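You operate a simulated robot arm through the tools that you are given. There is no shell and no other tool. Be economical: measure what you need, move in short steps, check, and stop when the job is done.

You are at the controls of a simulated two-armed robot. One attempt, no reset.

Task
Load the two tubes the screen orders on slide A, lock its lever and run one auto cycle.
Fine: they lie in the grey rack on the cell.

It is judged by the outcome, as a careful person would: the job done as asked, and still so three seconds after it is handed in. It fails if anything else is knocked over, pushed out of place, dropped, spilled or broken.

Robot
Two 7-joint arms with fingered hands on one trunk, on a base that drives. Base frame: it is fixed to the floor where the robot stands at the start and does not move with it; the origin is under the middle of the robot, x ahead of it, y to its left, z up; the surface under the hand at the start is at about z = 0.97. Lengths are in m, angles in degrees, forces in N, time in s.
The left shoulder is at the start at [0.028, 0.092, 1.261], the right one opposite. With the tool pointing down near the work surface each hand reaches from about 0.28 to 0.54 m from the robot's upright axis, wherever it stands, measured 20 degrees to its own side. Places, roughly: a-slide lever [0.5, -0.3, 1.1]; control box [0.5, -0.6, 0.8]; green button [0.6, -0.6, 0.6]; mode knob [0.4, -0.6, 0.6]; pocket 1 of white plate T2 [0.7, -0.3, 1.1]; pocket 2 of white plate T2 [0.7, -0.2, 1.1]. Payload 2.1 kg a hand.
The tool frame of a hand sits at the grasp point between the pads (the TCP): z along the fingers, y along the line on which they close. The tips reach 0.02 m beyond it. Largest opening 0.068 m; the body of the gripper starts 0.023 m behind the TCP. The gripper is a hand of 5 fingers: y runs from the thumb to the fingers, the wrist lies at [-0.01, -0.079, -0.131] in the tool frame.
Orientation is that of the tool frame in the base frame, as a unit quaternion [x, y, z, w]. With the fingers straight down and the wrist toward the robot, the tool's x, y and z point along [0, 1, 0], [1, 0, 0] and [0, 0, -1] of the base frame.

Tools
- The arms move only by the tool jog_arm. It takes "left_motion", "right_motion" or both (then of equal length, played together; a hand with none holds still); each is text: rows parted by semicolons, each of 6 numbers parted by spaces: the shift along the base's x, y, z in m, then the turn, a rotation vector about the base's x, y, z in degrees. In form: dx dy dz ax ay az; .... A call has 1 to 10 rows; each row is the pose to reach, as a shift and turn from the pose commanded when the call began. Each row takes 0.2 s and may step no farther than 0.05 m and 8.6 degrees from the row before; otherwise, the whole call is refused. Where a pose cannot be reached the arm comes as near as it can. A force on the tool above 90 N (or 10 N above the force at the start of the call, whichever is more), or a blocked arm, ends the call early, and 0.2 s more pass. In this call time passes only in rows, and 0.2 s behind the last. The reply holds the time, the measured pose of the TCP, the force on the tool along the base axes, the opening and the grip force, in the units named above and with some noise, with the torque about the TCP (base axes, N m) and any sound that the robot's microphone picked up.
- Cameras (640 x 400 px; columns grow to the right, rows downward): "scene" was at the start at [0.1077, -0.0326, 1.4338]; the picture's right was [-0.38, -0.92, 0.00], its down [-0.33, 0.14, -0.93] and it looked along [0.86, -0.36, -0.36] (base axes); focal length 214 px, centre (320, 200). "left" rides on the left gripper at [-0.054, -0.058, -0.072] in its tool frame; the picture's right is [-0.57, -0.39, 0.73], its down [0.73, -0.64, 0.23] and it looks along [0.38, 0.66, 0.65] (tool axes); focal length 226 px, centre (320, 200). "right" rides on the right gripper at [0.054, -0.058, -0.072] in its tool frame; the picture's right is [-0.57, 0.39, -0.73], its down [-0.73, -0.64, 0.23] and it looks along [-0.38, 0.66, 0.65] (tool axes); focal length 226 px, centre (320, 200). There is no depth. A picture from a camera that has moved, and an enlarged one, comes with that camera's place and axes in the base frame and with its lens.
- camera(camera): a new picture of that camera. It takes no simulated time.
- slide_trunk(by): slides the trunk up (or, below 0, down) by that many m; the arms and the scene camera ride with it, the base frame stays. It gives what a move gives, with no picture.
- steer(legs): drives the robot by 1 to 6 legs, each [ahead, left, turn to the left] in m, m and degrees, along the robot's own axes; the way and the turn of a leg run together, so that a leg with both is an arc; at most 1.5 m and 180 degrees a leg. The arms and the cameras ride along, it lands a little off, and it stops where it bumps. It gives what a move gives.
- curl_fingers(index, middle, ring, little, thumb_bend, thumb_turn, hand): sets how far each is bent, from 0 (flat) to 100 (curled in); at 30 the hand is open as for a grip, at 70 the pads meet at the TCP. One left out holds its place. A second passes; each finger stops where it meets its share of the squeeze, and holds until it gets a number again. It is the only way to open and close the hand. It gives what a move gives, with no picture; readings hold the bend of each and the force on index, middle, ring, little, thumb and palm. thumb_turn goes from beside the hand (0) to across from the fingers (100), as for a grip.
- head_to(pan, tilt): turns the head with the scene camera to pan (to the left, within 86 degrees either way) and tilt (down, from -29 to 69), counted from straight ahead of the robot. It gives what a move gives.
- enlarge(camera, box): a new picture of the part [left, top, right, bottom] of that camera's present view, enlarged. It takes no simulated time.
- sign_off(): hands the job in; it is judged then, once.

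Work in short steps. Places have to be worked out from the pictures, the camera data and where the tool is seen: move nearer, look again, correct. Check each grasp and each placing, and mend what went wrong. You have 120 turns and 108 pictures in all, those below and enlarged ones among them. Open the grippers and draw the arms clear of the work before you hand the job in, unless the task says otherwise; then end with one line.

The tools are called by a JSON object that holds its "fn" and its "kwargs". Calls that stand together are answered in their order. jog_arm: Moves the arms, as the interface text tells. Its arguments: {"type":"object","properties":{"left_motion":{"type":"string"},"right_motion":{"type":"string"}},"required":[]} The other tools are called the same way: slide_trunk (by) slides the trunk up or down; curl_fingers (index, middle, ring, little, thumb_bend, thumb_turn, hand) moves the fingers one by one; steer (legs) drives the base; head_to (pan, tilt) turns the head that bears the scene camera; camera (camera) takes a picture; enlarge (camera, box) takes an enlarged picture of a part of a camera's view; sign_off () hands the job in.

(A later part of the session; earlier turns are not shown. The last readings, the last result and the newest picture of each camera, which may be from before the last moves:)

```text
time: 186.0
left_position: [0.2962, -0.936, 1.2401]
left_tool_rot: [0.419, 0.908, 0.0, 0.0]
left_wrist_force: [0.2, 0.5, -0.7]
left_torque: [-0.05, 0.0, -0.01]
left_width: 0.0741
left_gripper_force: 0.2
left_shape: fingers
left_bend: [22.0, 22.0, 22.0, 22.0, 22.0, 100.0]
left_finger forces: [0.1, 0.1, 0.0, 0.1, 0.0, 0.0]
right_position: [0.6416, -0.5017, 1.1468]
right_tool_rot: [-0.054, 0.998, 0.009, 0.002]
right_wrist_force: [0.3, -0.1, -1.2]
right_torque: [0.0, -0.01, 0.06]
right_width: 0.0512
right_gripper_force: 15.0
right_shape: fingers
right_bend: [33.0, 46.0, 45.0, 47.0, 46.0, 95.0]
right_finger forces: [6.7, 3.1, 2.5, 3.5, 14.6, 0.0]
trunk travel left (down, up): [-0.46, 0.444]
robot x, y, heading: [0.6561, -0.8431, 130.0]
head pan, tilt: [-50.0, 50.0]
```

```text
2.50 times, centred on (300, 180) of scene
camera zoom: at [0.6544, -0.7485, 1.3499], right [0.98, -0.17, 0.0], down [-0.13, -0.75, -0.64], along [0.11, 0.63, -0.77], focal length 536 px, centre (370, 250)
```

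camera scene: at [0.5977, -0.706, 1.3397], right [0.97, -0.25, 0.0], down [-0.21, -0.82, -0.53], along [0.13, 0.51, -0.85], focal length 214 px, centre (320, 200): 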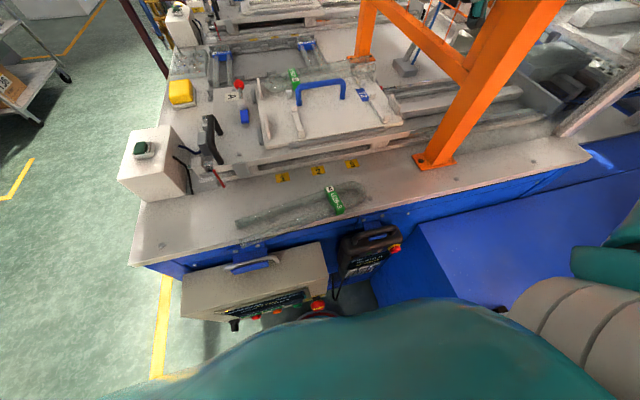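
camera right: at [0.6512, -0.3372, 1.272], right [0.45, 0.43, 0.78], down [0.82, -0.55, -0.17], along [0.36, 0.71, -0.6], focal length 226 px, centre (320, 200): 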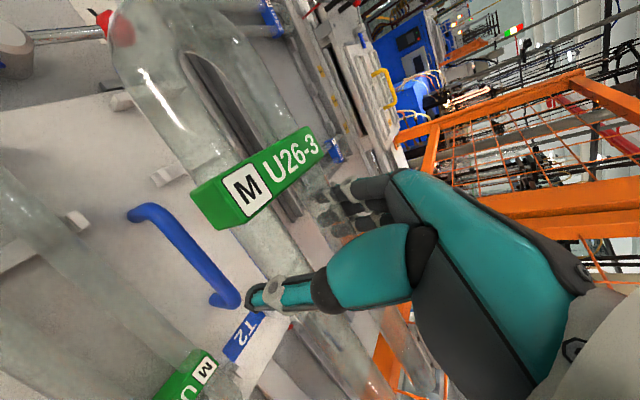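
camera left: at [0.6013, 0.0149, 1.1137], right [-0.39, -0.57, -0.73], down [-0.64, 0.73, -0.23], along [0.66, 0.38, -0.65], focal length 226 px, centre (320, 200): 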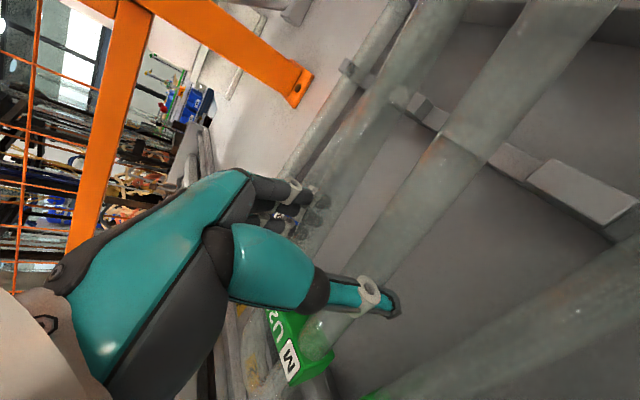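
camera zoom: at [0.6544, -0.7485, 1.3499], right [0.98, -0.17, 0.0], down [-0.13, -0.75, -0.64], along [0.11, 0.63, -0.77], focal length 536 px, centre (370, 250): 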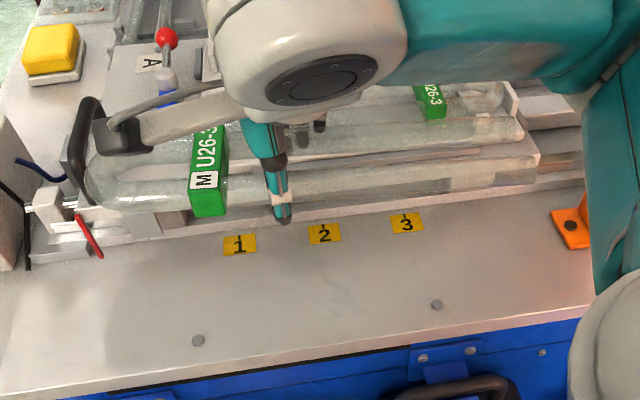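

I correct 3° of yaw and lower to just above the strip.

{"fn": "jog_arm", "kwargs": {"right_motion": "0.002 -0.001 -0.03 0 0 1.5; 0.002 -0.001 -0.06 0 0 3; 0.002 -0.001 -0.09 0 0 3; 0.002 -0.001 -0.115 0 0 3; 0.002 -0.001 -0.135 0 0 3; 0.002 -0.001 -0.147 0 0 3; 0.002 -0.001 -0.152 0 0 3"}}

```text
time: 187.6
left_position: [0.2955, -0.9352, 1.2401]
left_tool_rot: [0.42, 0.908, 0.0, 0.0]
left_wrist_force: [-0.3, 0.6, -0.1]
left_torque: [0.02, 0.0, 0.0]
left_width: 0.0741
left_gripper_force: 0.1
left_shape: fingers
left_bend: [22.0, 22.0, 22.0, 22.0, 22.0, 100.0]
left_finger forces: [0.1, 0.0, 0.0, 0.1, 0.0, 0.1]
right_position: [0.6448, -0.5024, 0.9949]
right_tool_rot: [-0.081, 0.997, 0.008, 0.002]
right_wrist_force: [-0.3, 0.5, -0.8]
right_torque: [0.02, 0.02, 0.05]
right_width: 0.0513
right_gripper_force: 14.6
right_shape: fingers
right_bend: [34.0, 46.0, 45.0, 47.0, 46.0, 95.0]
right_finger forces: [6.4, 3.3, 2.3, 3.1, 14.0, 0.0]
right hand out of reach, approached as far as the arm can: row 1, 2, 3
trunk travel left (down, up): [-0.46, 0.444]
robot x, y, heading: [0.6545, -0.8455, 130.0]
head pan, tilt: [-50.0, 50.0]
```

Still no contact at 0.995. I ease down 4 mm more and open gently in two stages.

{"fn": "jog_arm", "kwargs": {"right_motion": "0 0 -0.002 0 0 0; 0 0 -0.0045 0 0 0"}}

{"fn": "curl_fingers", "kwargs": {"hand": "right", "index": 31, "middle": 42, "ring": 40, "little": 42, "thumb_bend": 40}}

{"fn": "curl_fingers", "kwargs": {"hand": "right", "index": 22, "middle": 22, "ring": 22, "little": 22, "thumb_bend": 22}}

{"fn": "jog_arm", "kwargs": {"right_motion": "0 0 0.02 0 0 0; 0 0 0.06 0 0 0; 0 0 0.1 0 0 0; 0 0 0.14 0 0 0; 0 0 0.18 0 0 0; 0 0 0.22 0 0 0; 0 0 0.26 0 0 0"}}

{"fn": "enlarge", "kwargs": {"camera": "scene", "box": [200, 100, 400, 260]}}

```text
time: 188.2
left_position: [0.2951, -0.936, 1.241]
left_tool_rot: [0.419, 0.908, 0.0, 0.0]
left_wrist_force: [-0.1, -0.3, -0.7]
left_torque: [-0.02, 0.03, 0.02]
left_width: 0.0741
left_gripper_force: 0.0
left_shape: fingers
left_bend: [22.0, 22.0, 22.0, 22.0, 22.0, 100.0]
left_finger forces: [0.0, 0.1, 0.0, 0.1, 0.0, 0.0]
right_position: [0.645, -0.5022, 0.9911]
right_tool_rot: [-0.08, 0.997, 0.011, 0.002]
right_wrist_force: [0.3, 1.0, 15.8]
right_torque: [0.45, -0.04, 0.0]
right_width: 0.0513
right_gripper_force: 24.1
right_shape: fingers
right_bend: [33.0, 43.0, 45.0, 47.0, 46.0, 95.0]
right_finger forces: [7.1, 19.9, 2.2, 3.6, 14.1, 0.1]
trunk travel left (down, up): [-0.46, 0.444]
robot x, y, heading: [0.659, -0.8457, 129.8]
head pan, tilt: [-50.0, 50.0]
```

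```text
time: 189.2
left_position: [0.2968, -0.9364, 1.242]
left_tool_rot: [0.419, 0.908, 0.0, 0.0]
left_wrist_force: [-0.2, -0.2, -0.1]
left_torque: [0.01, -0.01, 0.02]
left_width: 0.074
left_gripper_force: 0.0
left_shape: fingers
left_bend: [22.0, 22.0, 22.0, 22.0, 22.0, 100.0]
left_finger forces: [0.0, 0.0, 0.0, 0.0, 0.1, 0.0]
right_position: [0.6441, -0.5034, 0.9901]
right_tool_rot: [-0.081, 0.997, 0.009, 0.002]
right_wrist_force: [1.9, -1.3, 12.9]
right_torque: [0.37, -0.04, -0.01]
right_width: 0.0576
right_gripper_force: 9.5
right_shape: fingers
right_bend: [30.0, 40.0, 40.0, 41.0, 37.0, 96.0]
right_finger forces: [0.8, 15.7, 0.0, 0.5, 1.9, 0.1]
trunk travel left (down, up): [-0.46, 0.444]
robot x, y, heading: [0.6535, -0.8436, 129.9]
head pan, tilt: [-50.0, 50.0]
```

```text
time: 190.2
left_position: [0.2952, -0.9349, 1.2401]
left_tool_rot: [0.42, 0.908, 0.0, 0.0]
left_wrist_force: [0.8, 0.7, 0.5]
left_torque: [0.01, -0.01, 0.04]
left_width: 0.0744
left_gripper_force: 0.0
left_shape: fingers
left_bend: [22.0, 22.0, 22.0, 22.0, 22.0, 100.0]
left_finger forces: [0.1, 0.0, 0.0, 0.0, 0.1, 0.0]
right_position: [0.6443, -0.5037, 0.9904]
right_tool_rot: [-0.081, 0.997, 0.009, 0.002]
right_wrist_force: [0.5, 0.5, 0.4]
right_torque: [0.04, 0.0, 0.0]
right_width: 0.0742
right_gripper_force: 0.2
right_shape: fingers
right_bend: [22.0, 22.0, 22.0, 22.0, 22.0, 95.0]
right_finger forces: [0.0, 0.0, 0.1, 0.1, 0.0, 0.0]
trunk travel left (down, up): [-0.46, 0.444]
robot x, y, heading: [0.6586, -0.8456, 129.9]
head pan, tilt: [-50.0, 50.0]
```

```text
time: 191.8
left_position: [0.296, -0.9356, 1.2409]
left_tool_rot: [0.419, 0.908, 0.0, 0.0]
left_wrist_force: [-0.1, 0.8, 0.1]
left_torque: [0.01, 0.02, -0.02]
left_width: 0.0741
left_gripper_force: 0.0
left_shape: fingers
left_bend: [22.0, 22.0, 22.0, 22.0, 22.0, 100.0]
left_finger forces: [0.1, 0.0, 0.1, 0.0, 0.1, 0.0]
right_position: [0.6422, -0.5016, 1.2482]
right_tool_rot: [-0.081, 0.997, 0.007, 0.002]
right_wrist_force: [-0.3, 0.0, 0.2]
right_torque: [0.03, -0.02, 0.04]
right_width: 0.0745
right_gripper_force: 0.1
right_shape: fingers
right_bend: [22.0, 22.0, 22.0, 22.0, 22.0, 95.0]
right_finger forces: [0.1, 0.1, 0.1, 0.1, 0.0, 0.0]
right hand out of reach, approached as far as the arm can: row 2, 3, 4
trunk travel left (down, up): [-0.46, 0.444]
robot x, y, heading: [0.658, -0.8441, 129.9]
head pan, tilt: [-50.0, 50.0]
```

```text
2.50 times, centred on (300, 180) of scene
camera zoom: at [0.6544, -0.7479, 1.3499], right [0.98, -0.17, 0.0], down [-0.13, -0.75, -0.64], along [0.11, 0.63, -0.77], focal length 536 px, centre (370, 250)
```

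zoom: 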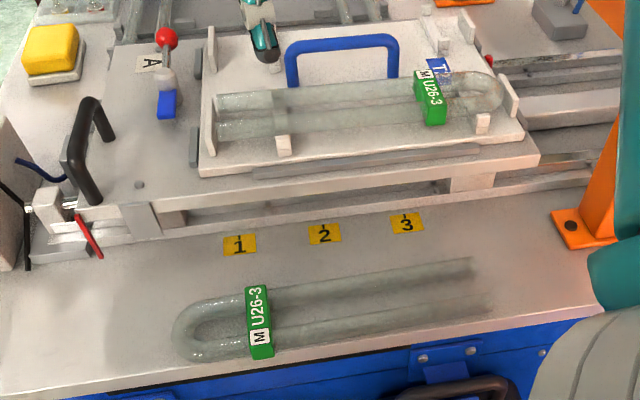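

Both tubes are visible: pocket 1 perfect, T1 on the strip with centre ≈ (0.665, −0.499). I return to the heading‑0 stance so the left hand can pick it from the other side.

{"fn": "steer", "kwargs": {"legs": [[0.075, 0.2075, 0], [0, 0, -130], [0, 0.06, 0]]}}

{"fn": "head_to", "kwargs": {"pan": 60, "tilt": 45}}

```text
time: 199.4
left_position: [0.6166, -0.5249, 1.2409]
left_tool_rot: [1.0, -0.001, 0.0, -0.001]
left_wrist_force: [-0.1, -0.6, -0.1]
left_torque: [0.0, 0.03, 0.01]
left_width: 0.074
left_gripper_force: 0.1
left_shape: fingers
left_bend: [22.0, 22.0, 22.0, 22.0, 22.0, 100.0]
left_finger forces: [0.0, 0.0, 0.0, 0.0, 0.0, 0.0]
right_position: [0.7202, -1.0715, 1.2499]
right_tool_rot: [0.871, 0.491, 0.001, 0.008]
right_wrist_force: [0.0, -0.3, -0.3]
right_torque: [0.03, 0.0, -0.01]
right_width: 0.0745
right_gripper_force: 0.1
right_shape: fingers
right_bend: [22.0, 22.0, 22.0, 22.0, 22.0, 95.0]
right_finger forces: [0.0, 0.0, 0.0, 0.0, 0.0, 0.1]
trunk travel left (down, up): [-0.46, 0.444]
robot x, y, heading: [0.4481, -0.855, -0.4]
head pan, tilt: [-50.0, 50.0]
```

```text
time: 201.3
left_position: [0.6158, -0.5254, 1.2392]
left_tool_rot: [1.0, 0.0, 0.0, 0.0]
left_wrist_force: [0.3, 0.5, -0.2]
left_torque: [-0.01, -0.02, 0.01]
left_width: 0.0744
left_gripper_force: 0.1
left_shape: fingers
left_bend: [22.0, 22.0, 22.0, 22.0, 22.0, 100.0]
left_finger forces: [0.0, 0.0, 0.1, 0.0, 0.0, 0.0]
right_position: [0.7203, -1.0713, 1.2496]
right_tool_rot: [0.871, 0.491, 0.001, 0.008]
right_wrist_force: [0.4, 0.0, -0.2]
right_torque: [0.03, -0.01, 0.02]
right_width: 0.0746
right_gripper_force: 0.0
right_shape: fingers
right_bend: [22.0, 22.0, 22.0, 22.0, 22.0, 95.0]
right_finger forces: [0.1, 0.0, 0.0, 0.1, 0.1, 0.0]
trunk travel left (down, up): [-0.46, 0.444]
robot x, y, heading: [0.4512, -0.8579, -0.5]
head pan, tilt: [60.0, 45.0]
```

I lower the left hand over the grip point at (0.646, −0.500).

{"fn": "jog_arm", "kwargs": {"left_motion": "0.01 0.01 -0.03 0 0 0; 0.02 0.02 -0.07 0 0 1; 0.03 0.0255 -0.11 0 0 1; 0.03 0.0255 -0.15 0 0 1; 0.03 0.0255 -0.185 0 0 1; 0.03 0.0255 -0.2 0 0 1"}}

{"fn": "enlarge", "kwargs": {"camera": "scene", "box": [230, 130, 370, 240]}}

```text
time: 202.7
left_position: [0.6459, -0.4984, 1.0395]
left_tool_rot: [1.0, 0.008, -0.001, 0.0]
left_wrist_force: [-0.3, 0.1, -0.2]
left_torque: [-0.02, 0.03, 0.02]
left_width: 0.0741
left_gripper_force: 0.0
left_shape: fingers
left_bend: [22.0, 22.0, 22.0, 22.0, 22.0, 100.0]
left_finger forces: [0.0, 0.1, 0.0, 0.1, 0.0, 0.1]
right_position: [0.7204, -1.0718, 1.2491]
right_tool_rot: [0.871, 0.491, 0.002, 0.008]
right_wrist_force: [0.0, 0.6, 0.6]
right_torque: [0.0, -0.02, 0.03]
right_width: 0.0742
right_gripper_force: 0.1
right_shape: fingers
right_bend: [22.0, 22.0, 22.0, 22.0, 22.0, 95.0]
right_finger forces: [0.0, 0.0, 0.1, 0.0, 0.0, 0.1]
trunk travel left (down, up): [-0.46, 0.444]
robot x, y, heading: [0.4508, -0.8573, -0.8]
head pan, tilt: [60.0, 45.0]
```

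```text
3.64 times, centred on (300, 185) of scene
camera zoom: at [0.5171, -0.7847, 1.3568], right [0.86, -0.51, 0.0], down [-0.36, -0.61, -0.71], along [0.36, 0.61, -0.71], focal length 780 px, centre (393, 254)
```

zoom: 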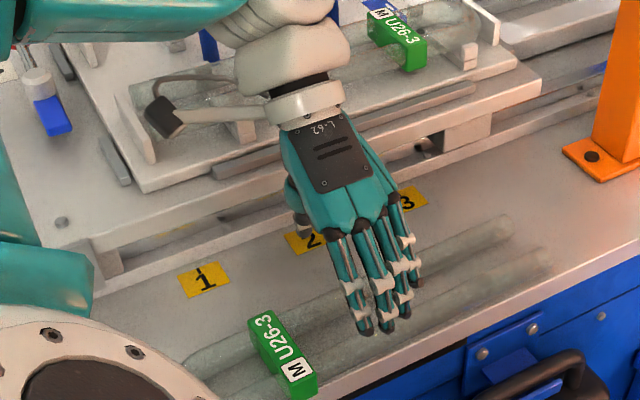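

Aligned with a small shift (+3 mm). I descend and grasp with the left hand.

{"fn": "jog_arm", "kwargs": {"left_motion": "0.003 0 -0.015 0 0 0; 0.003 0 -0.03 0 0 0; 0.003 0 -0.04 0 0 0; 0.003 0 -0.047 0 0 0"}}

{"fn": "curl_fingers", "kwargs": {"hand": "left", "index": 47, "middle": 50, "ring": 50, "little": 51, "thumb_bend": 68}}

{"fn": "jog_arm", "kwargs": {"left_motion": "0 0 0.02 0 0 0; 0 0 0.05 0 0 0; 0 0 0.09 0 0 0; 0 0 0.13 0 0 0; -0.01 -0.01 0.17 0 0 0; -0.02 -0.02 0.21 0 0 0; -0.03 -0.03 0.25 0 0 0"}}

{"fn": "camera", "kwargs": {"camera": "left"}}

```text
time: 203.7
left_position: [0.6487, -0.5003, 0.9929]
left_tool_rot: [1.0, 0.008, -0.001, 0.0]
left_wrist_force: [0.1, -0.2, -0.4]
left_torque: [-0.02, -0.03, -0.06]
left_width: 0.0741
left_gripper_force: 0.0
left_shape: fingers
left_bend: [22.0, 22.0, 22.0, 22.0, 22.0, 100.0]
left_finger forces: [0.0, 0.0, 0.1, 0.0, 0.1, 0.0]
right_position: [0.7209, -1.0704, 1.2502]
right_tool_rot: [0.871, 0.491, 0.002, 0.009]
right_wrist_force: [0.5, 0.7, 0.4]
right_torque: [0.03, 0.02, -0.01]
right_width: 0.0742
right_gripper_force: 0.1
right_shape: fingers
right_bend: [22.0, 22.0, 22.0, 22.0, 22.0, 95.0]
right_finger forces: [0.1, 0.0, 0.0, 0.1, 0.0, 0.1]
trunk travel left (down, up): [-0.46, 0.444]
robot x, y, heading: [0.4477, -0.8546, -0.7]
head pan, tilt: [60.0, 45.0]
```

```text
time: 204.7
left_position: [0.6491, -0.5007, 0.9942]
left_tool_rot: [1.0, 0.007, 0.0, 0.0]
left_wrist_force: [1.0, -0.1, 1.8]
left_torque: [0.02, -0.02, -0.02]
left_width: 0.0503
left_gripper_force: 6.5
left_shape: fingers
left_bend: [41.0, 45.0, 45.0, 50.0, 34.0, 98.0]
left_finger forces: [2.3, 2.3, 2.1, 1.0, 7.0, 0.0]
right_position: [0.7202, -1.0708, 1.2504]
right_tool_rot: [0.871, 0.491, 0.001, 0.008]
right_wrist_force: [-1.0, -0.1, -0.6]
right_torque: [-0.01, -0.01, -0.01]
right_width: 0.0744
right_gripper_force: 0.1
right_shape: fingers
right_bend: [22.0, 22.0, 22.0, 22.0, 22.0, 95.0]
right_finger forces: [0.0, 0.0, 0.1, 0.0, 0.0, 0.0]
trunk travel left (down, up): [-0.46, 0.444]
robot x, y, heading: [0.4503, -0.8609, -0.6]
head pan, tilt: [60.0, 45.0]
```

```text
time: 206.3
left_position: [0.6185, -0.5304, 1.243]
left_tool_rot: [1.0, 0.009, -0.002, 0.0]
left_wrist_force: [0.2, -0.4, -1.2]
left_torque: [0.03, 0.01, 0.01]
left_width: 0.0498
left_gripper_force: 7.4
left_shape: fingers
left_bend: [41.0, 45.0, 45.0, 50.0, 34.0, 97.0]
left_finger forces: [2.4, 2.1, 2.1, 0.6, 6.6, 0.0]
right_position: [0.7204, -1.0724, 1.25]
right_tool_rot: [0.871, 0.491, 0.002, 0.008]
right_wrist_force: [-0.2, -0.7, 0.5]
right_torque: [-0.01, 0.03, -0.02]
right_width: 0.0748
right_gripper_force: 0.2
right_shape: fingers
right_bend: [22.0, 22.0, 22.0, 22.0, 22.0, 95.0]
right_finger forces: [0.0, 0.0, 0.0, 0.0, 0.1, 0.0]
trunk travel left (down, up): [-0.46, 0.444]
robot x, y, heading: [0.45, -0.8573, -0.2]
head pan, tilt: [60.0, 45.0]
```

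```text
13 pictures are left
camera left: at [0.5632, -0.4717, 1.3149], right [-0.57, 0.38, -0.73], down [0.72, 0.65, -0.23], along [0.39, -0.66, -0.65], focal length 226 px, centre (320, 200)
```

left: 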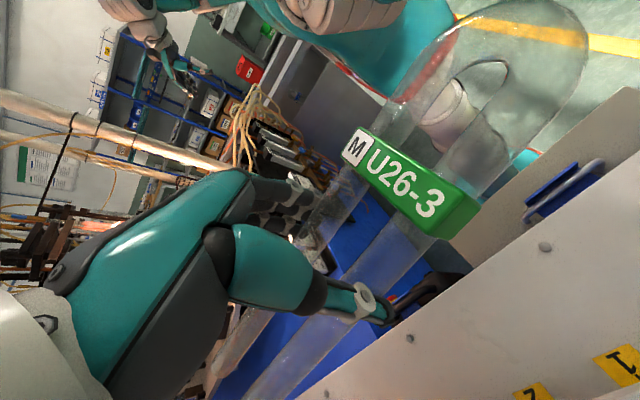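

T1 is held with the bend on the other side now. I drive to the square flank stance to lay it on the strip with the bend toward +x, for the right hand to take.

{"fn": "steer", "kwargs": {"legs": [[0, -0.07, 0], [0, 0, 90.5], [0, -0.13, 0], [0.13, 0, 0]]}}

{"fn": "jog_arm", "kwargs": {"left_motion": "0.02 0.01 0 0 0 8.5; 0.05 0.02 0 0 0 17; 0.08 0.03 0 0 0 25.5; 0.115 0.04 0 0 0 34; 0.15 0.05 0 0 0 42.5; 0.185 0.06 -0.01 0 0 51; 0.22 0.07 -0.02 0 0 59.5; 0.255 0.08 -0.03 0 0 68; 0.29 0.09 -0.04 0 0 76.5; 0.325 0.1 -0.05 0 0 84"}}

```text
time: 212.8
left_position: [0.2632, -0.6234, 1.2423]
left_tool_rot: [0.714, 0.701, -0.001, 0.0]
left_wrist_force: [-0.6, 0.6, -1.0]
left_torque: [-0.02, -0.02, 0.03]
left_width: 0.0498
left_gripper_force: 6.4
left_shape: fingers
left_bend: [41.0, 46.0, 45.0, 50.0, 34.0, 97.0]
left_finger forces: [2.2, 2.1, 2.0, 0.4, 6.4, 0.1]
right_position: [0.8068, -0.5406, 1.2484]
right_tool_rot: [0.285, 0.958, 0.006, 0.005]
right_wrist_force: [0.0, -0.7, 0.0]
right_torque: [-0.03, -0.01, -0.02]
right_width: 0.0744
right_gripper_force: 0.0
right_shape: fingers
right_bend: [22.0, 22.0, 22.0, 22.0, 22.0, 95.0]
right_finger forces: [0.0, 0.0, 0.1, 0.0, 0.0, 0.1]
trunk travel left (down, up): [-0.46, 0.444]
robot x, y, heading: [0.5861, -0.8021, 87.4]
head pan, tilt: [60.0, 45.0]
```

```text
time: 215.0
left_position: [0.5554, -0.5042, 1.2131]
left_tool_rot: [0.061, 0.998, 0.0, 0.001]
left_wrist_force: [-0.7, 0.3, -1.0]
left_torque: [0.02, 0.0, 0.04]
left_width: 0.0494
left_gripper_force: 6.6
left_shape: fingers
left_bend: [42.0, 46.0, 46.0, 51.0, 34.0, 97.0]
left_finger forces: [2.3, 2.2, 2.2, 0.4, 6.4, 0.0]
left hand out of reach, approached as far as the arm can: row 10
right_position: [0.8074, -0.5405, 1.2506]
right_tool_rot: [0.286, 0.958, 0.006, 0.005]
right_wrist_force: [0.5, -0.8, -0.2]
right_torque: [0.0, -0.01, -0.06]
right_width: 0.0744
right_gripper_force: 0.1
right_shape: fingers
right_bend: [22.0, 22.0, 22.0, 22.0, 22.0, 95.0]
right_finger forces: [0.0, 0.1, 0.0, 0.1, 0.0, 0.0]
trunk travel left (down, up): [-0.46, 0.444]
robot x, y, heading: [0.5804, -0.8028, 87.6]
head pan, tilt: [60.0, 45.0]
```

The left hand is near its cross-body limit at x≈0.555. I tuck the right hand back and shift the base 8.5 cm toward +x instead.

{"fn": "jog_arm", "kwargs": {"right_motion": "-0.02 -0.02 0 0 0 0; -0.04 -0.04 0.01 0 0 0; -0.06 -0.06 0.02 0 0 0"}}

{"fn": "steer", "kwargs": {"legs": [[0, -0.085, 2.4]]}}

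{"fn": "jog_arm", "kwargs": {"left_motion": "0 0 -0.03 0 0 1.5; 0 0 -0.06 0 0 3; 0 0 -0.09 0 0 4; 0 0 -0.12 0 0 5; 0 0 -0.15 0 0 5"}}

{"fn": "head_to", "kwargs": {"pan": 0, "tilt": 58}}

{"fn": "camera", "kwargs": {"camera": "scene"}}

```text
time: 215.8
left_position: [0.556, -0.5042, 1.2124]
left_tool_rot: [0.062, 0.998, 0.0, 0.0]
left_wrist_force: [-0.5, 0.1, -1.4]
left_torque: [0.0, 0.03, 0.01]
left_width: 0.0495
left_gripper_force: 6.9
left_shape: fingers
left_bend: [42.0, 46.0, 46.0, 51.0, 34.0, 97.0]
left_finger forces: [2.1, 2.2, 2.1, 0.4, 6.4, 0.0]
right_position: [0.7481, -0.6035, 1.2696]
right_tool_rot: [0.286, 0.958, 0.006, 0.005]
right_wrist_force: [-0.9, -0.6, -1.0]
right_torque: [-0.01, -0.01, -0.01]
right_width: 0.0741
right_gripper_force: 0.0
right_shape: fingers
right_bend: [22.0, 22.0, 22.0, 22.0, 22.0, 95.0]
right_finger forces: [0.1, 0.1, 0.0, 0.0, 0.0, 0.1]
trunk travel left (down, up): [-0.46, 0.444]
robot x, y, heading: [0.5867, -0.8051, 87.6]
head pan, tilt: [60.0, 45.0]
```

```text
time: 216.9
left_position: [0.6304, -0.5087, 1.2124]
left_tool_rot: [0.041, 0.999, 0.0, 0.0]
left_wrist_force: [0.1, 0.1, -1.2]
left_torque: [0.0, 0.05, 0.02]
left_width: 0.0494
left_gripper_force: 6.3
left_shape: fingers
left_bend: [42.0, 46.0, 46.0, 51.0, 34.0, 97.0]
left_finger forces: [2.3, 2.2, 2.1, 0.3, 6.4, 0.1]
right_position: [0.8255, -0.5966, 1.2708]
right_tool_rot: [0.266, 0.964, 0.007, 0.005]
right_wrist_force: [1.2, -0.1, -0.5]
right_torque: [-0.05, -0.01, -0.02]
right_width: 0.0747
right_gripper_force: 0.0
right_shape: fingers
right_bend: [22.0, 22.0, 22.0, 22.0, 22.0, 95.0]
right_finger forces: [0.0, 0.0, 0.1, 0.1, 0.0, 0.0]
trunk travel left (down, up): [-0.46, 0.444]
robot x, y, heading: [0.6712, -0.8066, 90.2]
head pan, tilt: [60.0, 45.0]
```

```text
time: 218.1
left_position: [0.6141, -0.5086, 1.0668]
left_tool_rot: [-0.003, 1.0, 0.0, 0.0]
left_wrist_force: [-0.7, 0.2, -0.4]
left_torque: [-0.02, 0.0, 0.0]
left_width: 0.0491
left_gripper_force: 6.5
left_shape: fingers
left_bend: [42.0, 46.0, 46.0, 51.0, 34.0, 97.0]
left_finger forces: [2.1, 2.0, 2.1, 0.3, 6.1, 0.1]
left hand out of reach, approached as far as the arm can: row 4, 5
right_position: [0.8263, -0.5977, 1.2695]
right_tool_rot: [0.266, 0.964, 0.007, 0.005]
right_wrist_force: [0.1, -0.4, -0.3]
right_torque: [0.02, -0.03, 0.01]
right_width: 0.0743
right_gripper_force: 0.1
right_shape: fingers
right_bend: [22.0, 22.0, 22.0, 22.0, 22.0, 95.0]
right_finger forces: [0.0, 0.0, 0.1, 0.1, 0.0, 0.0]
trunk travel left (down, up): [-0.46, 0.444]
robot x, y, heading: [0.6696, -0.8025, 89.9]
head pan, tilt: [60.0, 45.0]
```

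```text
time: 219.4
left_position: [0.6155, -0.5075, 1.0669]
left_tool_rot: [-0.003, 1.0, 0.001, 0.001]
left_wrist_force: [-0.2, 0.5, -0.1]
left_torque: [0.0, -0.01, -0.02]
left_width: 0.0492
left_gripper_force: 6.0
left_shape: fingers
left_bend: [42.0, 46.0, 46.0, 51.0, 34.0, 97.0]
left_finger forces: [2.2, 2.1, 2.1, 0.5, 6.1, 0.0]
right_position: [0.8248, -0.598, 1.2706]
right_tool_rot: [0.265, 0.964, 0.007, 0.005]
right_wrist_force: [0.7, -0.4, 0.9]
right_torque: [0.01, -0.02, 0.0]
right_width: 0.0743
right_gripper_force: 0.0
right_shape: fingers
right_bend: [22.0, 22.0, 22.0, 22.0, 22.0, 95.0]
right_finger forces: [0.0, 0.1, 0.1, 0.1, 0.1, 0.1]
trunk travel left (down, up): [-0.46, 0.444]
robot x, y, heading: [0.6718, -0.8057, 89.9]
head pan, tilt: [0.0, 58.0]
```

```text
12 pictures are left
camera scene: at [0.6716, -0.7106, 1.3397], right [1.0, 0.0, 0.0], down [0.0, -0.85, -0.53], along [0.0, 0.53, -0.85], focal length 214 px, centre (320, 200)
```

scene: 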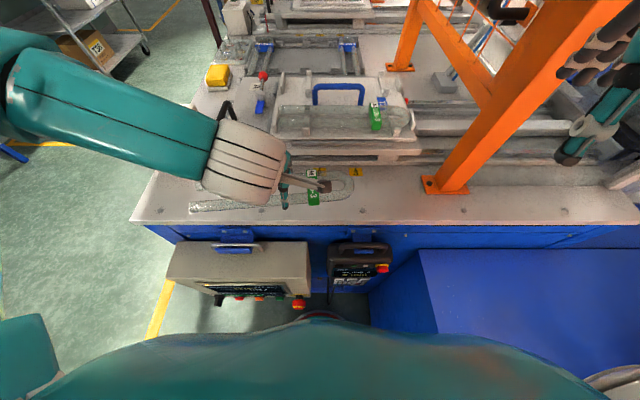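

T1 is over the strip with bend to +x. I back off 5 cm to give the left arm room and lower it to the table.

{"fn": "steer", "kwargs": {"legs": [[-0.05, 0, 0]]}}

{"fn": "jog_arm", "kwargs": {"left_motion": "0.006 0.02 0 0 0 0; 0.012 0.04 -0.01 0 0 0; 0.018 0.055 -0.025 0 0 0; 0.02 0.056 -0.045 0 0 0; 0.02 0.056 -0.06 0 0 0; 0.02 0.056 -0.071 0 0 0"}}

```text
time: 220.3
left_position: [0.615, -0.5589, 1.0677]
left_tool_rot: [-0.003, 1.0, 0.001, 0.001]
left_wrist_force: [0.4, 0.4, -1.0]
left_torque: [0.03, -0.03, 0.0]
left_width: 0.0491
left_gripper_force: 6.3
left_shape: fingers
left_bend: [42.0, 46.0, 46.0, 51.0, 34.0, 97.0]
left_finger forces: [2.2, 2.2, 2.0, 0.4, 6.1, 0.1]
right_position: [0.8265, -0.6468, 1.2695]
right_tool_rot: [0.265, 0.964, 0.007, 0.004]
right_wrist_force: [0.4, 0.0, 0.1]
right_torque: [-0.02, -0.03, -0.01]
right_width: 0.0742
right_gripper_force: 0.0
right_shape: fingers
right_bend: [22.0, 22.0, 22.0, 22.0, 22.0, 95.0]
right_finger forces: [0.0, 0.1, 0.0, 0.0, 0.0, 0.1]
trunk travel left (down, up): [-0.46, 0.444]
robot x, y, heading: [0.67, -0.8543, 89.8]
head pan, tilt: [0.0, 58.0]
```

```text
time: 221.7
left_position: [0.5904, -0.5162, 1.0321]
left_tool_rot: [-0.003, 1.0, 0.0, 0.0]
left_wrist_force: [0.6, 0.1, -0.4]
left_torque: [0.01, -0.02, -0.03]
left_width: 0.0491
left_gripper_force: 6.6
left_shape: fingers
left_bend: [42.0, 46.0, 46.0, 51.0, 34.0, 97.0]
left_finger forces: [2.1, 2.2, 2.0, 0.5, 6.1, 0.0]
left hand out of reach, approached as far as the arm can: row 1, 2, 3, 4, 5, 6
right_position: [0.8252, -0.647, 1.2698]
right_tool_rot: [0.265, 0.964, 0.006, 0.006]
right_wrist_force: [0.2, -0.3, -0.1]
right_torque: [-0.02, -0.01, -0.01]
right_width: 0.0746
right_gripper_force: 0.0
right_shape: fingers
right_bend: [22.0, 22.0, 22.0, 22.0, 22.0, 95.0]
right_finger forces: [0.0, 0.0, 0.1, 0.0, 0.0, 0.1]
trunk travel left (down, up): [-0.46, 0.444]
robot x, y, heading: [0.6701, -0.8565, 89.9]
head pan, tilt: [0.0, 58.0]
```

The arm is at a joint limit on that side; the strip is also free a little further toward −x (box A ends at x≈0.40), so I lower there.

{"fn": "jog_arm", "kwargs": {"left_motion": "-0.01 0.004 -0.01 0 0 0; -0.02 0.008 -0.02 0 0 0; -0.025 0.012 -0.03 0 0 0; -0.025 0.015 -0.036 0 0 0"}}

```text
time: 222.7
left_position: [0.56, -0.5011, 1.0003]
left_tool_rot: [-0.002, 1.0, 0.0, 0.001]
left_wrist_force: [-0.1, -0.7, -1.3]
left_torque: [0.02, 0.0, 0.0]
left_width: 0.0492
left_gripper_force: 6.7
left_shape: fingers
left_bend: [42.0, 46.0, 46.0, 51.0, 34.0, 97.0]
left_finger forces: [2.3, 2.1, 2.0, 0.5, 6.0, 0.0]
left hand out of reach, approached as far as the arm can: row 3, 4
right_position: [0.8265, -0.6461, 1.27]
right_tool_rot: [0.265, 0.964, 0.008, 0.006]
right_wrist_force: [0.1, -0.1, -0.4]
right_torque: [0.0, -0.01, -0.02]
right_width: 0.0745
right_gripper_force: 0.0
right_shape: fingers
right_bend: [22.0, 22.0, 22.0, 22.0, 22.0, 95.0]
right_finger forces: [0.0, 0.0, 0.0, 0.0, 0.1, 0.0]
trunk travel left (down, up): [-0.46, 0.444]
robot x, y, heading: [0.6665, -0.855, 89.9]
head pan, tilt: [0.0, 58.0]
```

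Only 6–7 mm remain: I lower the trunk by 7 mm, then open gently and lift the hand away.

{"fn": "slide_trunk", "kwargs": {"by": -0.007}}

{"fn": "curl_fingers", "kwargs": {"hand": "left", "index": 36, "middle": 40, "ring": 40, "little": 42, "thumb_bend": 28}}

{"fn": "curl_fingers", "kwargs": {"hand": "left", "index": 22, "middle": 22, "ring": 22, "little": 22, "thumb_bend": 22}}

{"fn": "jog_arm", "kwargs": {"left_motion": "0 0 0.02 0 0 0; 0 0 0.05 0 0 0; -0.01 0 0.09 0 0 0; -0.02 0 0.13 0 0 0; -0.05 -0.01 0.17 0 0 0; -0.08 -0.03 0.2 0 0 0; -0.12 -0.05 0.22 0 0 0; -0.16 -0.07 0.24 0 0 0"}}

```text
time: 223.3
left_position: [0.559, -0.5003, 0.9942]
left_tool_rot: [-0.003, 1.0, 0.0, 0.001]
left_wrist_force: [-1.0, 0.4, 5.6]
left_torque: [-0.11, -0.02, 0.01]
left_width: 0.0496
left_gripper_force: 7.2
left_shape: fingers
left_bend: [42.0, 46.0, 46.0, 50.0, 33.0, 98.0]
left_finger forces: [2.3, 1.9, 1.8, 0.9, 7.2, 0.0]
right_position: [0.8261, -0.6456, 1.2626]
right_tool_rot: [0.265, 0.964, 0.006, 0.006]
right_wrist_force: [-0.1, 0.0, 0.0]
right_torque: [-0.01, 0.01, 0.04]
right_width: 0.0742
right_gripper_force: 0.1
right_shape: fingers
right_bend: [22.0, 22.0, 22.0, 22.0, 22.0, 95.0]
right_finger forces: [0.0, 0.1, 0.0, 0.0, 0.1, 0.1]
trunk travel left (down, up): [-0.453, 0.451]
robot x, y, heading: [0.667, -0.8533, 90.0]
head pan, tilt: [0.0, 58.0]
```

```text
time: 224.3
left_position: [0.5592, -0.5007, 0.9927]
left_tool_rot: [-0.003, 1.0, -0.001, 0.001]
left_wrist_force: [0.1, 0.2, -0.2]
left_torque: [-0.01, 0.0, 0.0]
left_width: 0.0582
left_gripper_force: 0.2
left_shape: fingers
left_bend: [36.0, 40.0, 40.0, 42.0, 28.0, 100.0]
left_finger forces: [0.0, 0.0, 0.1, 0.0, 0.0, 0.0]
right_position: [0.8268, -0.6462, 1.262]
right_tool_rot: [0.265, 0.964, 0.007, 0.005]
right_wrist_force: [-0.4, -0.5, 0.0]
right_torque: [-0.01, -0.01, 0.0]
right_width: 0.0745
right_gripper_force: 0.0
right_shape: fingers
right_bend: [22.0, 22.0, 22.0, 22.0, 22.0, 95.0]
right_finger forces: [0.1, 0.0, 0.1, 0.1, 0.0, 0.0]
trunk travel left (down, up): [-0.453, 0.451]
robot x, y, heading: [0.6711, -0.8549, 90.2]
head pan, tilt: [0.0, 58.0]
```

```text
time: 225.3
left_position: [0.5597, -0.5016, 0.9935]
left_tool_rot: [-0.004, 1.0, 0.0, 0.001]
left_wrist_force: [1.0, 0.9, -0.7]
left_torque: [0.0, -0.01, -0.03]
left_width: 0.0737
left_gripper_force: 0.0
left_shape: fingers
left_bend: [22.0, 22.0, 22.0, 22.0, 22.0, 100.0]
left_finger forces: [0.0, 0.0, 0.0, 0.0, 0.0, 0.0]
right_position: [0.8256, -0.6468, 1.2639]
right_tool_rot: [0.264, 0.964, 0.007, 0.005]
right_wrist_force: [0.1, -1.1, -0.5]
right_torque: [0.0, -0.01, 0.0]
right_width: 0.0744
right_gripper_force: 0.1
right_shape: fingers
right_bend: [22.0, 22.0, 22.0, 22.0, 22.0, 95.0]
right_finger forces: [0.0, 0.0, 0.1, 0.0, 0.0, 0.0]
trunk travel left (down, up): [-0.453, 0.451]
robot x, y, heading: [0.6693, -0.854, 89.8]
head pan, tilt: [0.0, 58.0]
```

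```text
refused: row 5 steps farther than a row can; nothing moved
```

Released on the table. I redo the retreat with smaller steps and look.

{"fn": "jog_arm", "kwargs": {"left_motion": "0 0 0.02 0 0 0; 0 0 0.05 0 0 0; 0 0 0.09 0 0 0; -0.01 0 0.13 0 0 0; -0.035 -0.01 0.16 0 0 0; -0.065 -0.02 0.19 0 0 0; -0.1 -0.04 0.21 0 0 0; -0.14 -0.06 0.225 0 0 0; -0.18 -0.075 0.235 0 0 0"}}

{"fn": "enlarge", "kwargs": {"camera": "scene", "box": [180, 90, 400, 240]}}

```text
time: 227.3
left_position: [0.3809, -0.5768, 1.2298]
left_tool_rot: [-0.002, 1.0, -0.001, 0.002]
left_wrist_force: [1.0, -0.4, -0.4]
left_torque: [0.01, -0.03, 0.0]
left_width: 0.074
left_gripper_force: 0.0
left_shape: fingers
left_bend: [22.0, 22.0, 22.0, 22.0, 22.0, 100.0]
left_finger forces: [0.1, 0.0, 0.1, 0.0, 0.1, 0.0]
right_position: [0.8261, -0.6467, 1.2635]
right_tool_rot: [0.265, 0.964, 0.006, 0.006]
right_wrist_force: [0.5, -0.1, -0.1]
right_torque: [0.03, -0.01, -0.02]
right_width: 0.0743
right_gripper_force: 0.0
right_shape: fingers
right_bend: [22.0, 22.0, 22.0, 22.0, 22.0, 95.0]
right_finger forces: [0.0, 0.1, 0.0, 0.0, 0.0, 0.1]
trunk travel left (down, up): [-0.453, 0.451]
robot x, y, heading: [0.6691, -0.8544, 89.8]
head pan, tilt: [0.0, 58.0]
```

```text
2.67 times, centred on (290, 165) of scene
camera zoom: at [0.6713, -0.7594, 1.3326], right [1.0, 0.0, 0.0], down [0.0, -0.85, -0.53], along [0.0, 0.53, -0.85], focal length 572 px, centre (400, 293)
```

zoom: 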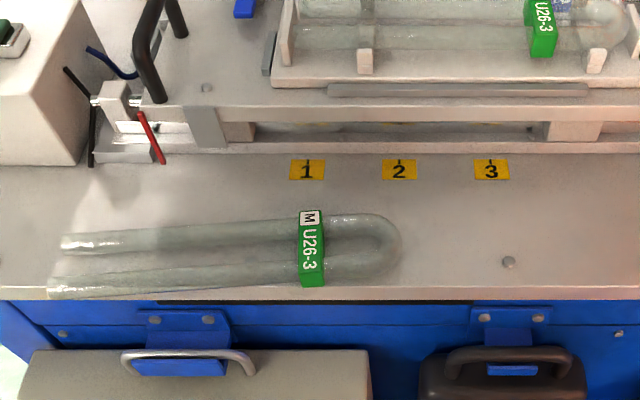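

T1 lies at grip point ≈ (0.5605, −0.500), yaw +4.7°, bend to +x. I shift the base and bring the right hand over it.

{"fn": "steer", "kwargs": {"legs": [[0.05, 0.17, 0]]}}

```text
time: 228.8
left_position: [0.2099, -0.5263, 1.229]
left_tool_rot: [-0.004, 1.0, 0.001, 0.001]
left_wrist_force: [-0.6, 0.2, -0.3]
left_torque: [0.0, 0.0, 0.02]
left_width: 0.074
left_gripper_force: 0.0
left_shape: fingers
left_bend: [22.0, 22.0, 22.0, 22.0, 22.0, 100.0]
left_finger forces: [0.1, 0.0, 0.0, 0.0, 0.1, 0.0]
right_position: [0.6559, -0.5969, 1.2635]
right_tool_rot: [0.265, 0.964, 0.006, 0.005]
right_wrist_force: [0.1, 0.4, 0.5]
right_torque: [0.01, 0.0, 0.0]
right_width: 0.0743
right_gripper_force: 0.1
right_shape: fingers
right_bend: [22.0, 22.0, 22.0, 22.0, 22.0, 95.0]
right_finger forces: [0.0, 0.0, 0.0, 0.1, 0.0, 0.0]
trunk travel left (down, up): [-0.453, 0.451]
robot x, y, heading: [0.5026, -0.8051, 89.9]
head pan, tilt: [0.0, 58.0]
```

{"fn": "jog_arm", "kwargs": {"right_motion": "-0.01 0.01 -0.02 0 0 4; -0.02 0.02 -0.045 0 0 8; -0.03 0.03 -0.07 0 0 12; -0.04 0.045 -0.095 0 0 16; -0.05 0.06 -0.12 0 0 20; -0.065 0.075 -0.145 0 0 24; -0.08 0.085 -0.17 0 0 28; -0.09 0.092 -0.195 0 0 32; -0.0955 0.097 -0.223 0 0 35.4"}}

{"fn": "enlarge", "kwargs": {"camera": "scene", "box": [260, 130, 440, 240]}}

```text
time: 230.8
left_position: [0.2112, -0.527, 1.2306]
left_tool_rot: [-0.004, 1.0, 0.0, 0.001]
left_wrist_force: [0.4, 0.5, 0.2]
left_torque: [0.02, 0.02, 0.0]
left_width: 0.074
left_gripper_force: 0.0
left_shape: fingers
left_bend: [22.0, 22.0, 22.0, 22.0, 22.0, 100.0]
left_finger forces: [0.1, 0.0, 0.0, 0.0, 0.0, 0.0]
right_position: [0.5615, -0.4976, 1.04]
right_tool_rot: [-0.042, 0.999, 0.008, 0.003]
right_wrist_force: [-0.4, 0.1, -0.7]
right_torque: [-0.01, -0.02, -0.03]
right_width: 0.0747
right_gripper_force: 0.1
right_shape: fingers
right_bend: [22.0, 22.0, 22.0, 22.0, 22.0, 95.0]
right_finger forces: [0.1, 0.1, 0.0, 0.0, 0.0, 0.1]
right hand out of reach, approached as far as the arm can: row 3, 4
trunk travel left (down, up): [-0.453, 0.451]
robot x, y, heading: [0.503, -0.8025, 90.1]
head pan, tilt: [0.0, 58.0]
```

```text
3.56 times, centred on (350, 185) of scene
camera zoom: at [0.5016, -0.7094, 1.3326], right [1.0, 0.0, 0.0], down [0.0, -0.85, -0.53], along [0.0, 0.53, -0.85], focal length 763 px, centre (213, 253)
```

zoom: 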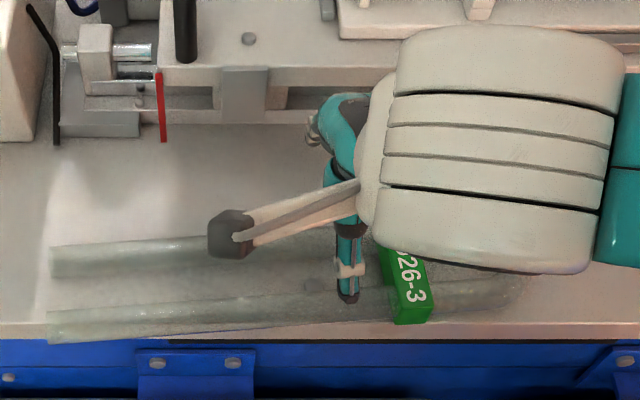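

Aligned. I descend and grip.

{"fn": "jog_arm", "kwargs": {"right_motion": "0 -0.001 -0.015 0 0 0; 0 -0.001 -0.03 0 0 0; 0 -0.001 -0.04 0 0 0; 0 -0.001 -0.0465 0 0 0"}}

{"fn": "curl_fingers", "kwargs": {"hand": "right", "index": 46, "middle": 50, "ring": 49, "little": 51, "thumb_bend": 68}}

{"fn": "jog_arm", "kwargs": {"right_motion": "0 0 0.02 0 0 0; 0 0 0.05 0 0 0; 0.01 0 0.09 0 0 0; 0.02 0 0.13 0 0 0; 0.03 -0.01 0.165 0 0 0; 0.035 -0.02 0.2 0 0 0; 0.035 -0.03 0.23 0 0 0"}}

```text
time: 231.8
left_position: [0.2108, -0.5279, 1.2294]
left_tool_rot: [-0.004, 1.0, 0.0, 0.0]
left_wrist_force: [0.4, 0.1, 0.0]
left_torque: [0.01, 0.01, 0.0]
left_width: 0.0741
left_gripper_force: 0.0
left_shape: fingers
left_bend: [22.0, 22.0, 22.0, 22.0, 22.0, 100.0]
left_finger forces: [0.1, 0.0, 0.0, 0.0, 0.1, 0.0]
right_position: [0.5597, -0.5014, 0.994]
right_tool_rot: [-0.041, 0.999, 0.009, 0.002]
right_wrist_force: [-0.5, -0.7, -0.2]
right_torque: [0.0, 0.02, -0.01]
right_width: 0.0747
right_gripper_force: 0.3
right_shape: fingers
right_bend: [22.0, 22.0, 22.0, 22.0, 22.0, 95.0]
right_finger forces: [0.0, 0.0, 0.0, 0.0, 0.1, 0.1]
trunk travel left (down, up): [-0.453, 0.451]
robot x, y, heading: [0.5024, -0.8052, 90.1]
head pan, tilt: [0.0, 58.0]
```

```text
time: 232.8
left_position: [0.2121, -0.5261, 1.2297]
left_tool_rot: [-0.005, 1.0, 0.0, 0.001]
left_wrist_force: [-0.2, 0.0, -0.8]
left_torque: [-0.03, 0.0, 0.01]
left_width: 0.0743
left_gripper_force: 0.0
left_shape: fingers
left_bend: [22.0, 22.0, 22.0, 22.0, 22.0, 100.0]
left_finger forces: [0.0, 0.0, 0.0, 0.1, 0.0, 0.1]
right_position: [0.5598, -0.501, 0.9941]
right_tool_rot: [-0.04, 0.999, 0.008, 0.002]
right_wrist_force: [-0.5, 1.7, 2.9]
right_torque: [0.02, -0.02, 0.03]
right_width: 0.05
right_gripper_force: 8.0
right_shape: fingers
right_bend: [41.0, 45.0, 44.0, 49.0, 34.0, 97.0]
right_finger forces: [2.0, 2.4, 2.3, 1.6, 7.6, 0.0]
trunk travel left (down, up): [-0.453, 0.451]
robot x, y, heading: [0.501, -0.8045, 89.8]
head pan, tilt: [0.0, 58.0]
```

```text
time: 234.4
left_position: [0.2117, -0.5261, 1.2307]
left_tool_rot: [-0.005, 1.0, 0.0, 0.002]
left_wrist_force: [0.5, 0.7, 0.1]
left_torque: [-0.01, 0.0, 0.0]
left_width: 0.074
left_gripper_force: 0.0
left_shape: fingers
left_bend: [22.0, 22.0, 22.0, 22.0, 22.0, 100.0]
left_finger forces: [0.0, 0.0, 0.1, 0.0, 0.0, 0.0]
right_position: [0.5952, -0.5305, 1.2231]
right_tool_rot: [-0.042, 0.999, 0.007, 0.003]
right_wrist_force: [0.0, 0.4, -0.1]
right_torque: [0.01, 0.02, -0.01]
right_width: 0.0493
right_gripper_force: 6.9
right_shape: fingers
right_bend: [41.0, 45.0, 44.0, 50.0, 35.0, 97.0]
right_finger forces: [2.0, 2.5, 2.2, 1.0, 6.6, 0.0]
trunk travel left (down, up): [-0.453, 0.451]
robot x, y, heading: [0.5032, -0.8069, 90.0]
head pan, tilt: [0.0, 58.0]
```

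T1 is lifted. I drive to the turned stance for pocket 2.

{"fn": "steer", "kwargs": {"legs": [[0.03, -0.16, 0], [0, 0, 40]]}}

{"fn": "head_to", "kwargs": {"pan": -50, "tilt": 50}}

```text
time: 237.7
left_position: [0.2618, -0.7537, 1.2297]
left_tool_rot: [-0.352, 0.936, 0.0, 0.0]
left_wrist_force: [-0.4, 0.4, -0.7]
left_torque: [0.02, -0.01, 0.04]
left_width: 0.0742
left_gripper_force: 0.0
left_shape: fingers
left_bend: [22.0, 22.0, 22.0, 22.0, 22.0, 100.0]
left_finger forces: [0.1, 0.0, 0.0, 0.0, 0.0, 0.0]
right_position: [0.5532, -0.5037, 1.2215]
right_tool_rot: [-0.388, 0.922, 0.008, 0.0]
right_wrist_force: [-0.5, -0.3, 0.0]
right_torque: [0.01, -0.02, 0.0]
right_width: 0.0493
right_gripper_force: 7.0
right_shape: fingers
right_bend: [41.0, 45.0, 44.0, 50.0, 35.0, 97.0]
right_finger forces: [1.9, 2.5, 2.3, 1.0, 6.7, 0.0]
trunk travel left (down, up): [-0.453, 0.451]
robot x, y, heading: [0.6623, -0.7761, 130.9]
head pan, tilt: [0.0, 58.0]
```

```text
time: 238.9
left_position: [0.2626, -0.7547, 1.2293]
left_tool_rot: [-0.352, 0.936, 0.001, 0.0]
left_wrist_force: [0.6, 0.4, 0.0]
left_torque: [0.02, -0.01, 0.0]
left_width: 0.074
left_gripper_force: 0.0
left_shape: fingers
left_bend: [22.0, 22.0, 22.0, 22.0, 22.0, 100.0]
left_finger forces: [0.1, 0.0, 0.0, 0.1, 0.0, 0.0]
right_position: [0.5544, -0.5039, 1.2209]
right_tool_rot: [-0.388, 0.922, 0.009, 0.0]
right_wrist_force: [0.0, -0.7, -0.4]
right_torque: [-0.01, -0.01, -0.03]
right_width: 0.0494
right_gripper_force: 7.6
right_shape: fingers
right_bend: [41.0, 45.0, 44.0, 50.0, 35.0, 97.0]
right_finger forces: [2.0, 2.4, 2.2, 0.9, 6.8, 0.1]
trunk travel left (down, up): [-0.453, 0.451]
robot x, y, heading: [0.6655, -0.7729, 131.2]
head pan, tilt: [-50.0, 50.0]
```

I swing T1 over pocket 2 at safe height, aligning the yaw.

{"fn": "jog_arm", "kwargs": {"right_motion": "0.018 0.024 0 0 0 -4.2; 0.036 0.048 0 0 0 -8.4; 0.054 0.072 0 0 0 -12.6; 0.072 0.098 0 0 0 -16.8; 0.09 0.125 -0.005 0 0 -21; 0.11 0.152 -0.01 0 0 -25.2; 0.13 0.18 -0.018 0 0 -29.4; 0.15 0.21 -0.026 0 0 -33.6; 0.17 0.24 -0.038 0 0 -37.8; 0.185 0.267 -0.05 0 0 -41.7"}}

{"fn": "jog_arm", "kwargs": {"right_motion": "0.001 0.015 0 0 0 0; 0.002 0.03 -0.015 0 0 0; 0.002 0.03 -0.04 0 0 0; 0.002 0.03 -0.062 0 0 0"}}

{"fn": "enlarge", "kwargs": {"camera": "scene", "box": [245, 70, 395, 170]}}

```text
time: 241.1
left_position: [0.2618, -0.7516, 1.229]
left_tool_rot: [-0.352, 0.936, 0.0, 0.002]
left_wrist_force: [-0.9, -1.0, 0.4]
left_torque: [-0.01, 0.03, -0.04]
left_width: 0.074
left_gripper_force: 0.0
left_shape: fingers
left_bend: [22.0, 22.0, 22.0, 22.0, 22.0, 100.0]
left_finger forces: [0.0, 0.0, 0.0, 0.1, 0.0, 0.0]
right_position: [0.7398, -0.2381, 1.1717]
right_tool_rot: [-0.032, 0.999, 0.008, 0.002]
right_wrist_force: [-0.7, 0.9, -1.3]
right_torque: [-0.01, 0.0, -0.01]
right_width: 0.0492
right_gripper_force: 6.9
right_shape: fingers
right_bend: [41.0, 45.0, 44.0, 50.0, 35.0, 97.0]
right_finger forces: [2.0, 2.3, 2.2, 0.9, 6.5, 0.0]
trunk travel left (down, up): [-0.453, 0.451]
robot x, y, heading: [0.6635, -0.7768, 131.0]
head pan, tilt: [-50.0, 50.0]
```

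```text
time: 242.1
left_position: [0.2615, -0.7524, 1.2295]
left_tool_rot: [-0.353, 0.936, -0.001, 0.0]
left_wrist_force: [0.0, 0.4, -0.9]
left_torque: [-0.03, 0.02, -0.03]
left_width: 0.074
left_gripper_force: 0.1
left_shape: fingers
left_bend: [22.0, 22.0, 22.0, 22.0, 22.0, 100.0]
left_finger forces: [0.1, 0.1, 0.1, 0.1, 0.0, 0.0]
right_position: [0.7415, -0.2074, 1.11]
right_tool_rot: [-0.034, 0.999, 0.007, 0.003]
right_wrist_force: [0.0, -0.3, -0.1]
right_torque: [0.0, 0.0, 0.0]
right_width: 0.049
right_gripper_force: 7.2
right_shape: fingers
right_bend: [41.0, 45.0, 44.0, 50.0, 35.0, 97.0]
right_finger forces: [1.9, 2.3, 2.2, 1.0, 6.4, 0.1]
trunk travel left (down, up): [-0.453, 0.451]
robot x, y, heading: [0.6633, -0.7717, 130.7]
head pan, tilt: [-50.0, 50.0]
```

```text
4.00 times, centred on (320, 120) of scene
camera zoom: at [0.6606, -0.6782, 1.3428], right [0.99, -0.16, 0.0], down [-0.12, -0.76, -0.64], along [0.1, 0.63, -0.77], focal length 858 px, centre (320, 520)
```

zoom: 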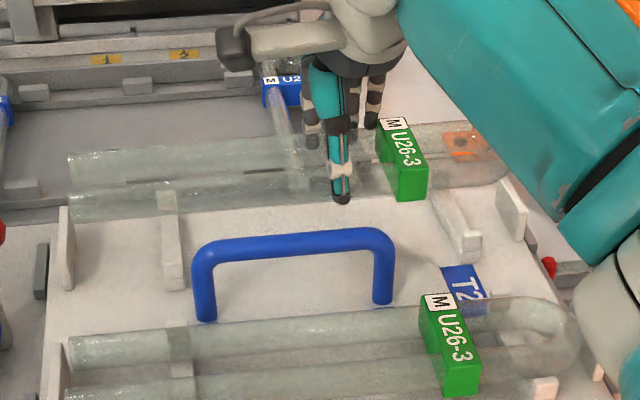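

Well aligned; I shift −4 mm x, +3 mm y and lower to just at the saddles.

{"fn": "jog_arm", "kwargs": {"right_motion": "-0.004 0.003 -0.008 0 0 0; -0.004 0.003 -0.016 0 0 0; -0.004 0.003 -0.023 0 0 0; -0.004 0.003 -0.028 0 0 0"}}

{"fn": "enlarge", "kwargs": {"camera": "scene", "box": [245, 70, 395, 170]}}

```text
time: 243.1
left_position: [0.2629, -0.7536, 1.2298]
left_tool_rot: [-0.352, 0.936, 0.0, 0.001]
left_wrist_force: [0.0, 0.3, 0.4]
left_torque: [-0.01, -0.05, 0.02]
left_width: 0.0739
left_gripper_force: 0.1
left_shape: fingers
left_bend: [22.0, 22.0, 22.0, 22.0, 22.0, 100.0]
left_finger forces: [0.0, 0.0, 0.0, 0.1, 0.0, 0.1]
right_position: [0.7373, -0.2055, 1.0821]
right_tool_rot: [-0.033, 0.999, 0.009, 0.003]
right_wrist_force: [0.0, -2.1, 2.1]
right_torque: [-0.06, -0.05, -0.05]
right_width: 0.0493
right_gripper_force: 7.3
right_shape: fingers
right_bend: [42.0, 46.0, 45.0, 51.0, 33.0, 97.0]
right_finger forces: [1.8, 2.0, 1.6, 1.1, 7.8, 0.0]
trunk travel left (down, up): [-0.453, 0.451]
robot x, y, heading: [0.6669, -0.7744, 130.8]
head pan, tilt: [-50.0, 50.0]
```

```text
4.00 times, centred on (320, 120) of scene
camera zoom: at [0.6605, -0.679, 1.3429], right [0.99, -0.16, 0.0], down [-0.12, -0.76, -0.64], along [0.1, 0.63, -0.77], focal length 858 px, centre (320, 520)
```

zoom: 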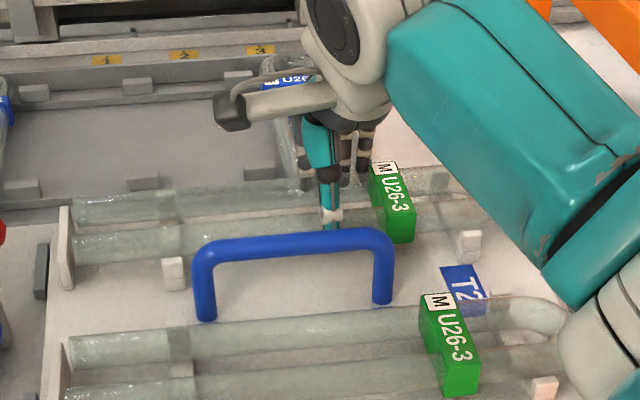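

A slight sideways touch (−2 N y): I ease back 2 mm and settle it down.

{"fn": "jog_arm", "kwargs": {"right_motion": "0 -0.002 0 0 0 0; 0 -0.002 -0.002 0 0 0; 0 -0.002 -0.004 0 0 0"}}

```text
time: 243.9
left_position: [0.2622, -0.755, 1.2307]
left_tool_rot: [-0.353, 0.936, 0.0, 0.001]
left_wrist_force: [0.8, -0.5, -0.3]
left_torque: [0.01, 0.0, 0.0]
left_width: 0.0743
left_gripper_force: 0.1
left_shape: fingers
left_bend: [22.0, 22.0, 22.0, 22.0, 22.0, 100.0]
left_finger forces: [0.0, 0.0, 0.1, 0.0, 0.1, 0.1]
right_position: [0.738, -0.2075, 1.0798]
right_tool_rot: [-0.033, 0.999, 0.011, 0.003]
right_wrist_force: [-0.1, 1.4, 10.7]
right_torque: [-0.1, -0.04, 0.01]
right_width: 0.0498
right_gripper_force: 8.5
right_shape: fingers
right_bend: [41.0, 46.0, 45.0, 50.0, 33.0, 97.0]
right_finger forces: [2.4, 2.2, 2.1, 2.4, 8.4, 0.1]
trunk travel left (down, up): [-0.453, 0.451]
robot x, y, heading: [0.6615, -0.7757, 131.0]
head pan, tilt: [-50.0, 50.0]
```

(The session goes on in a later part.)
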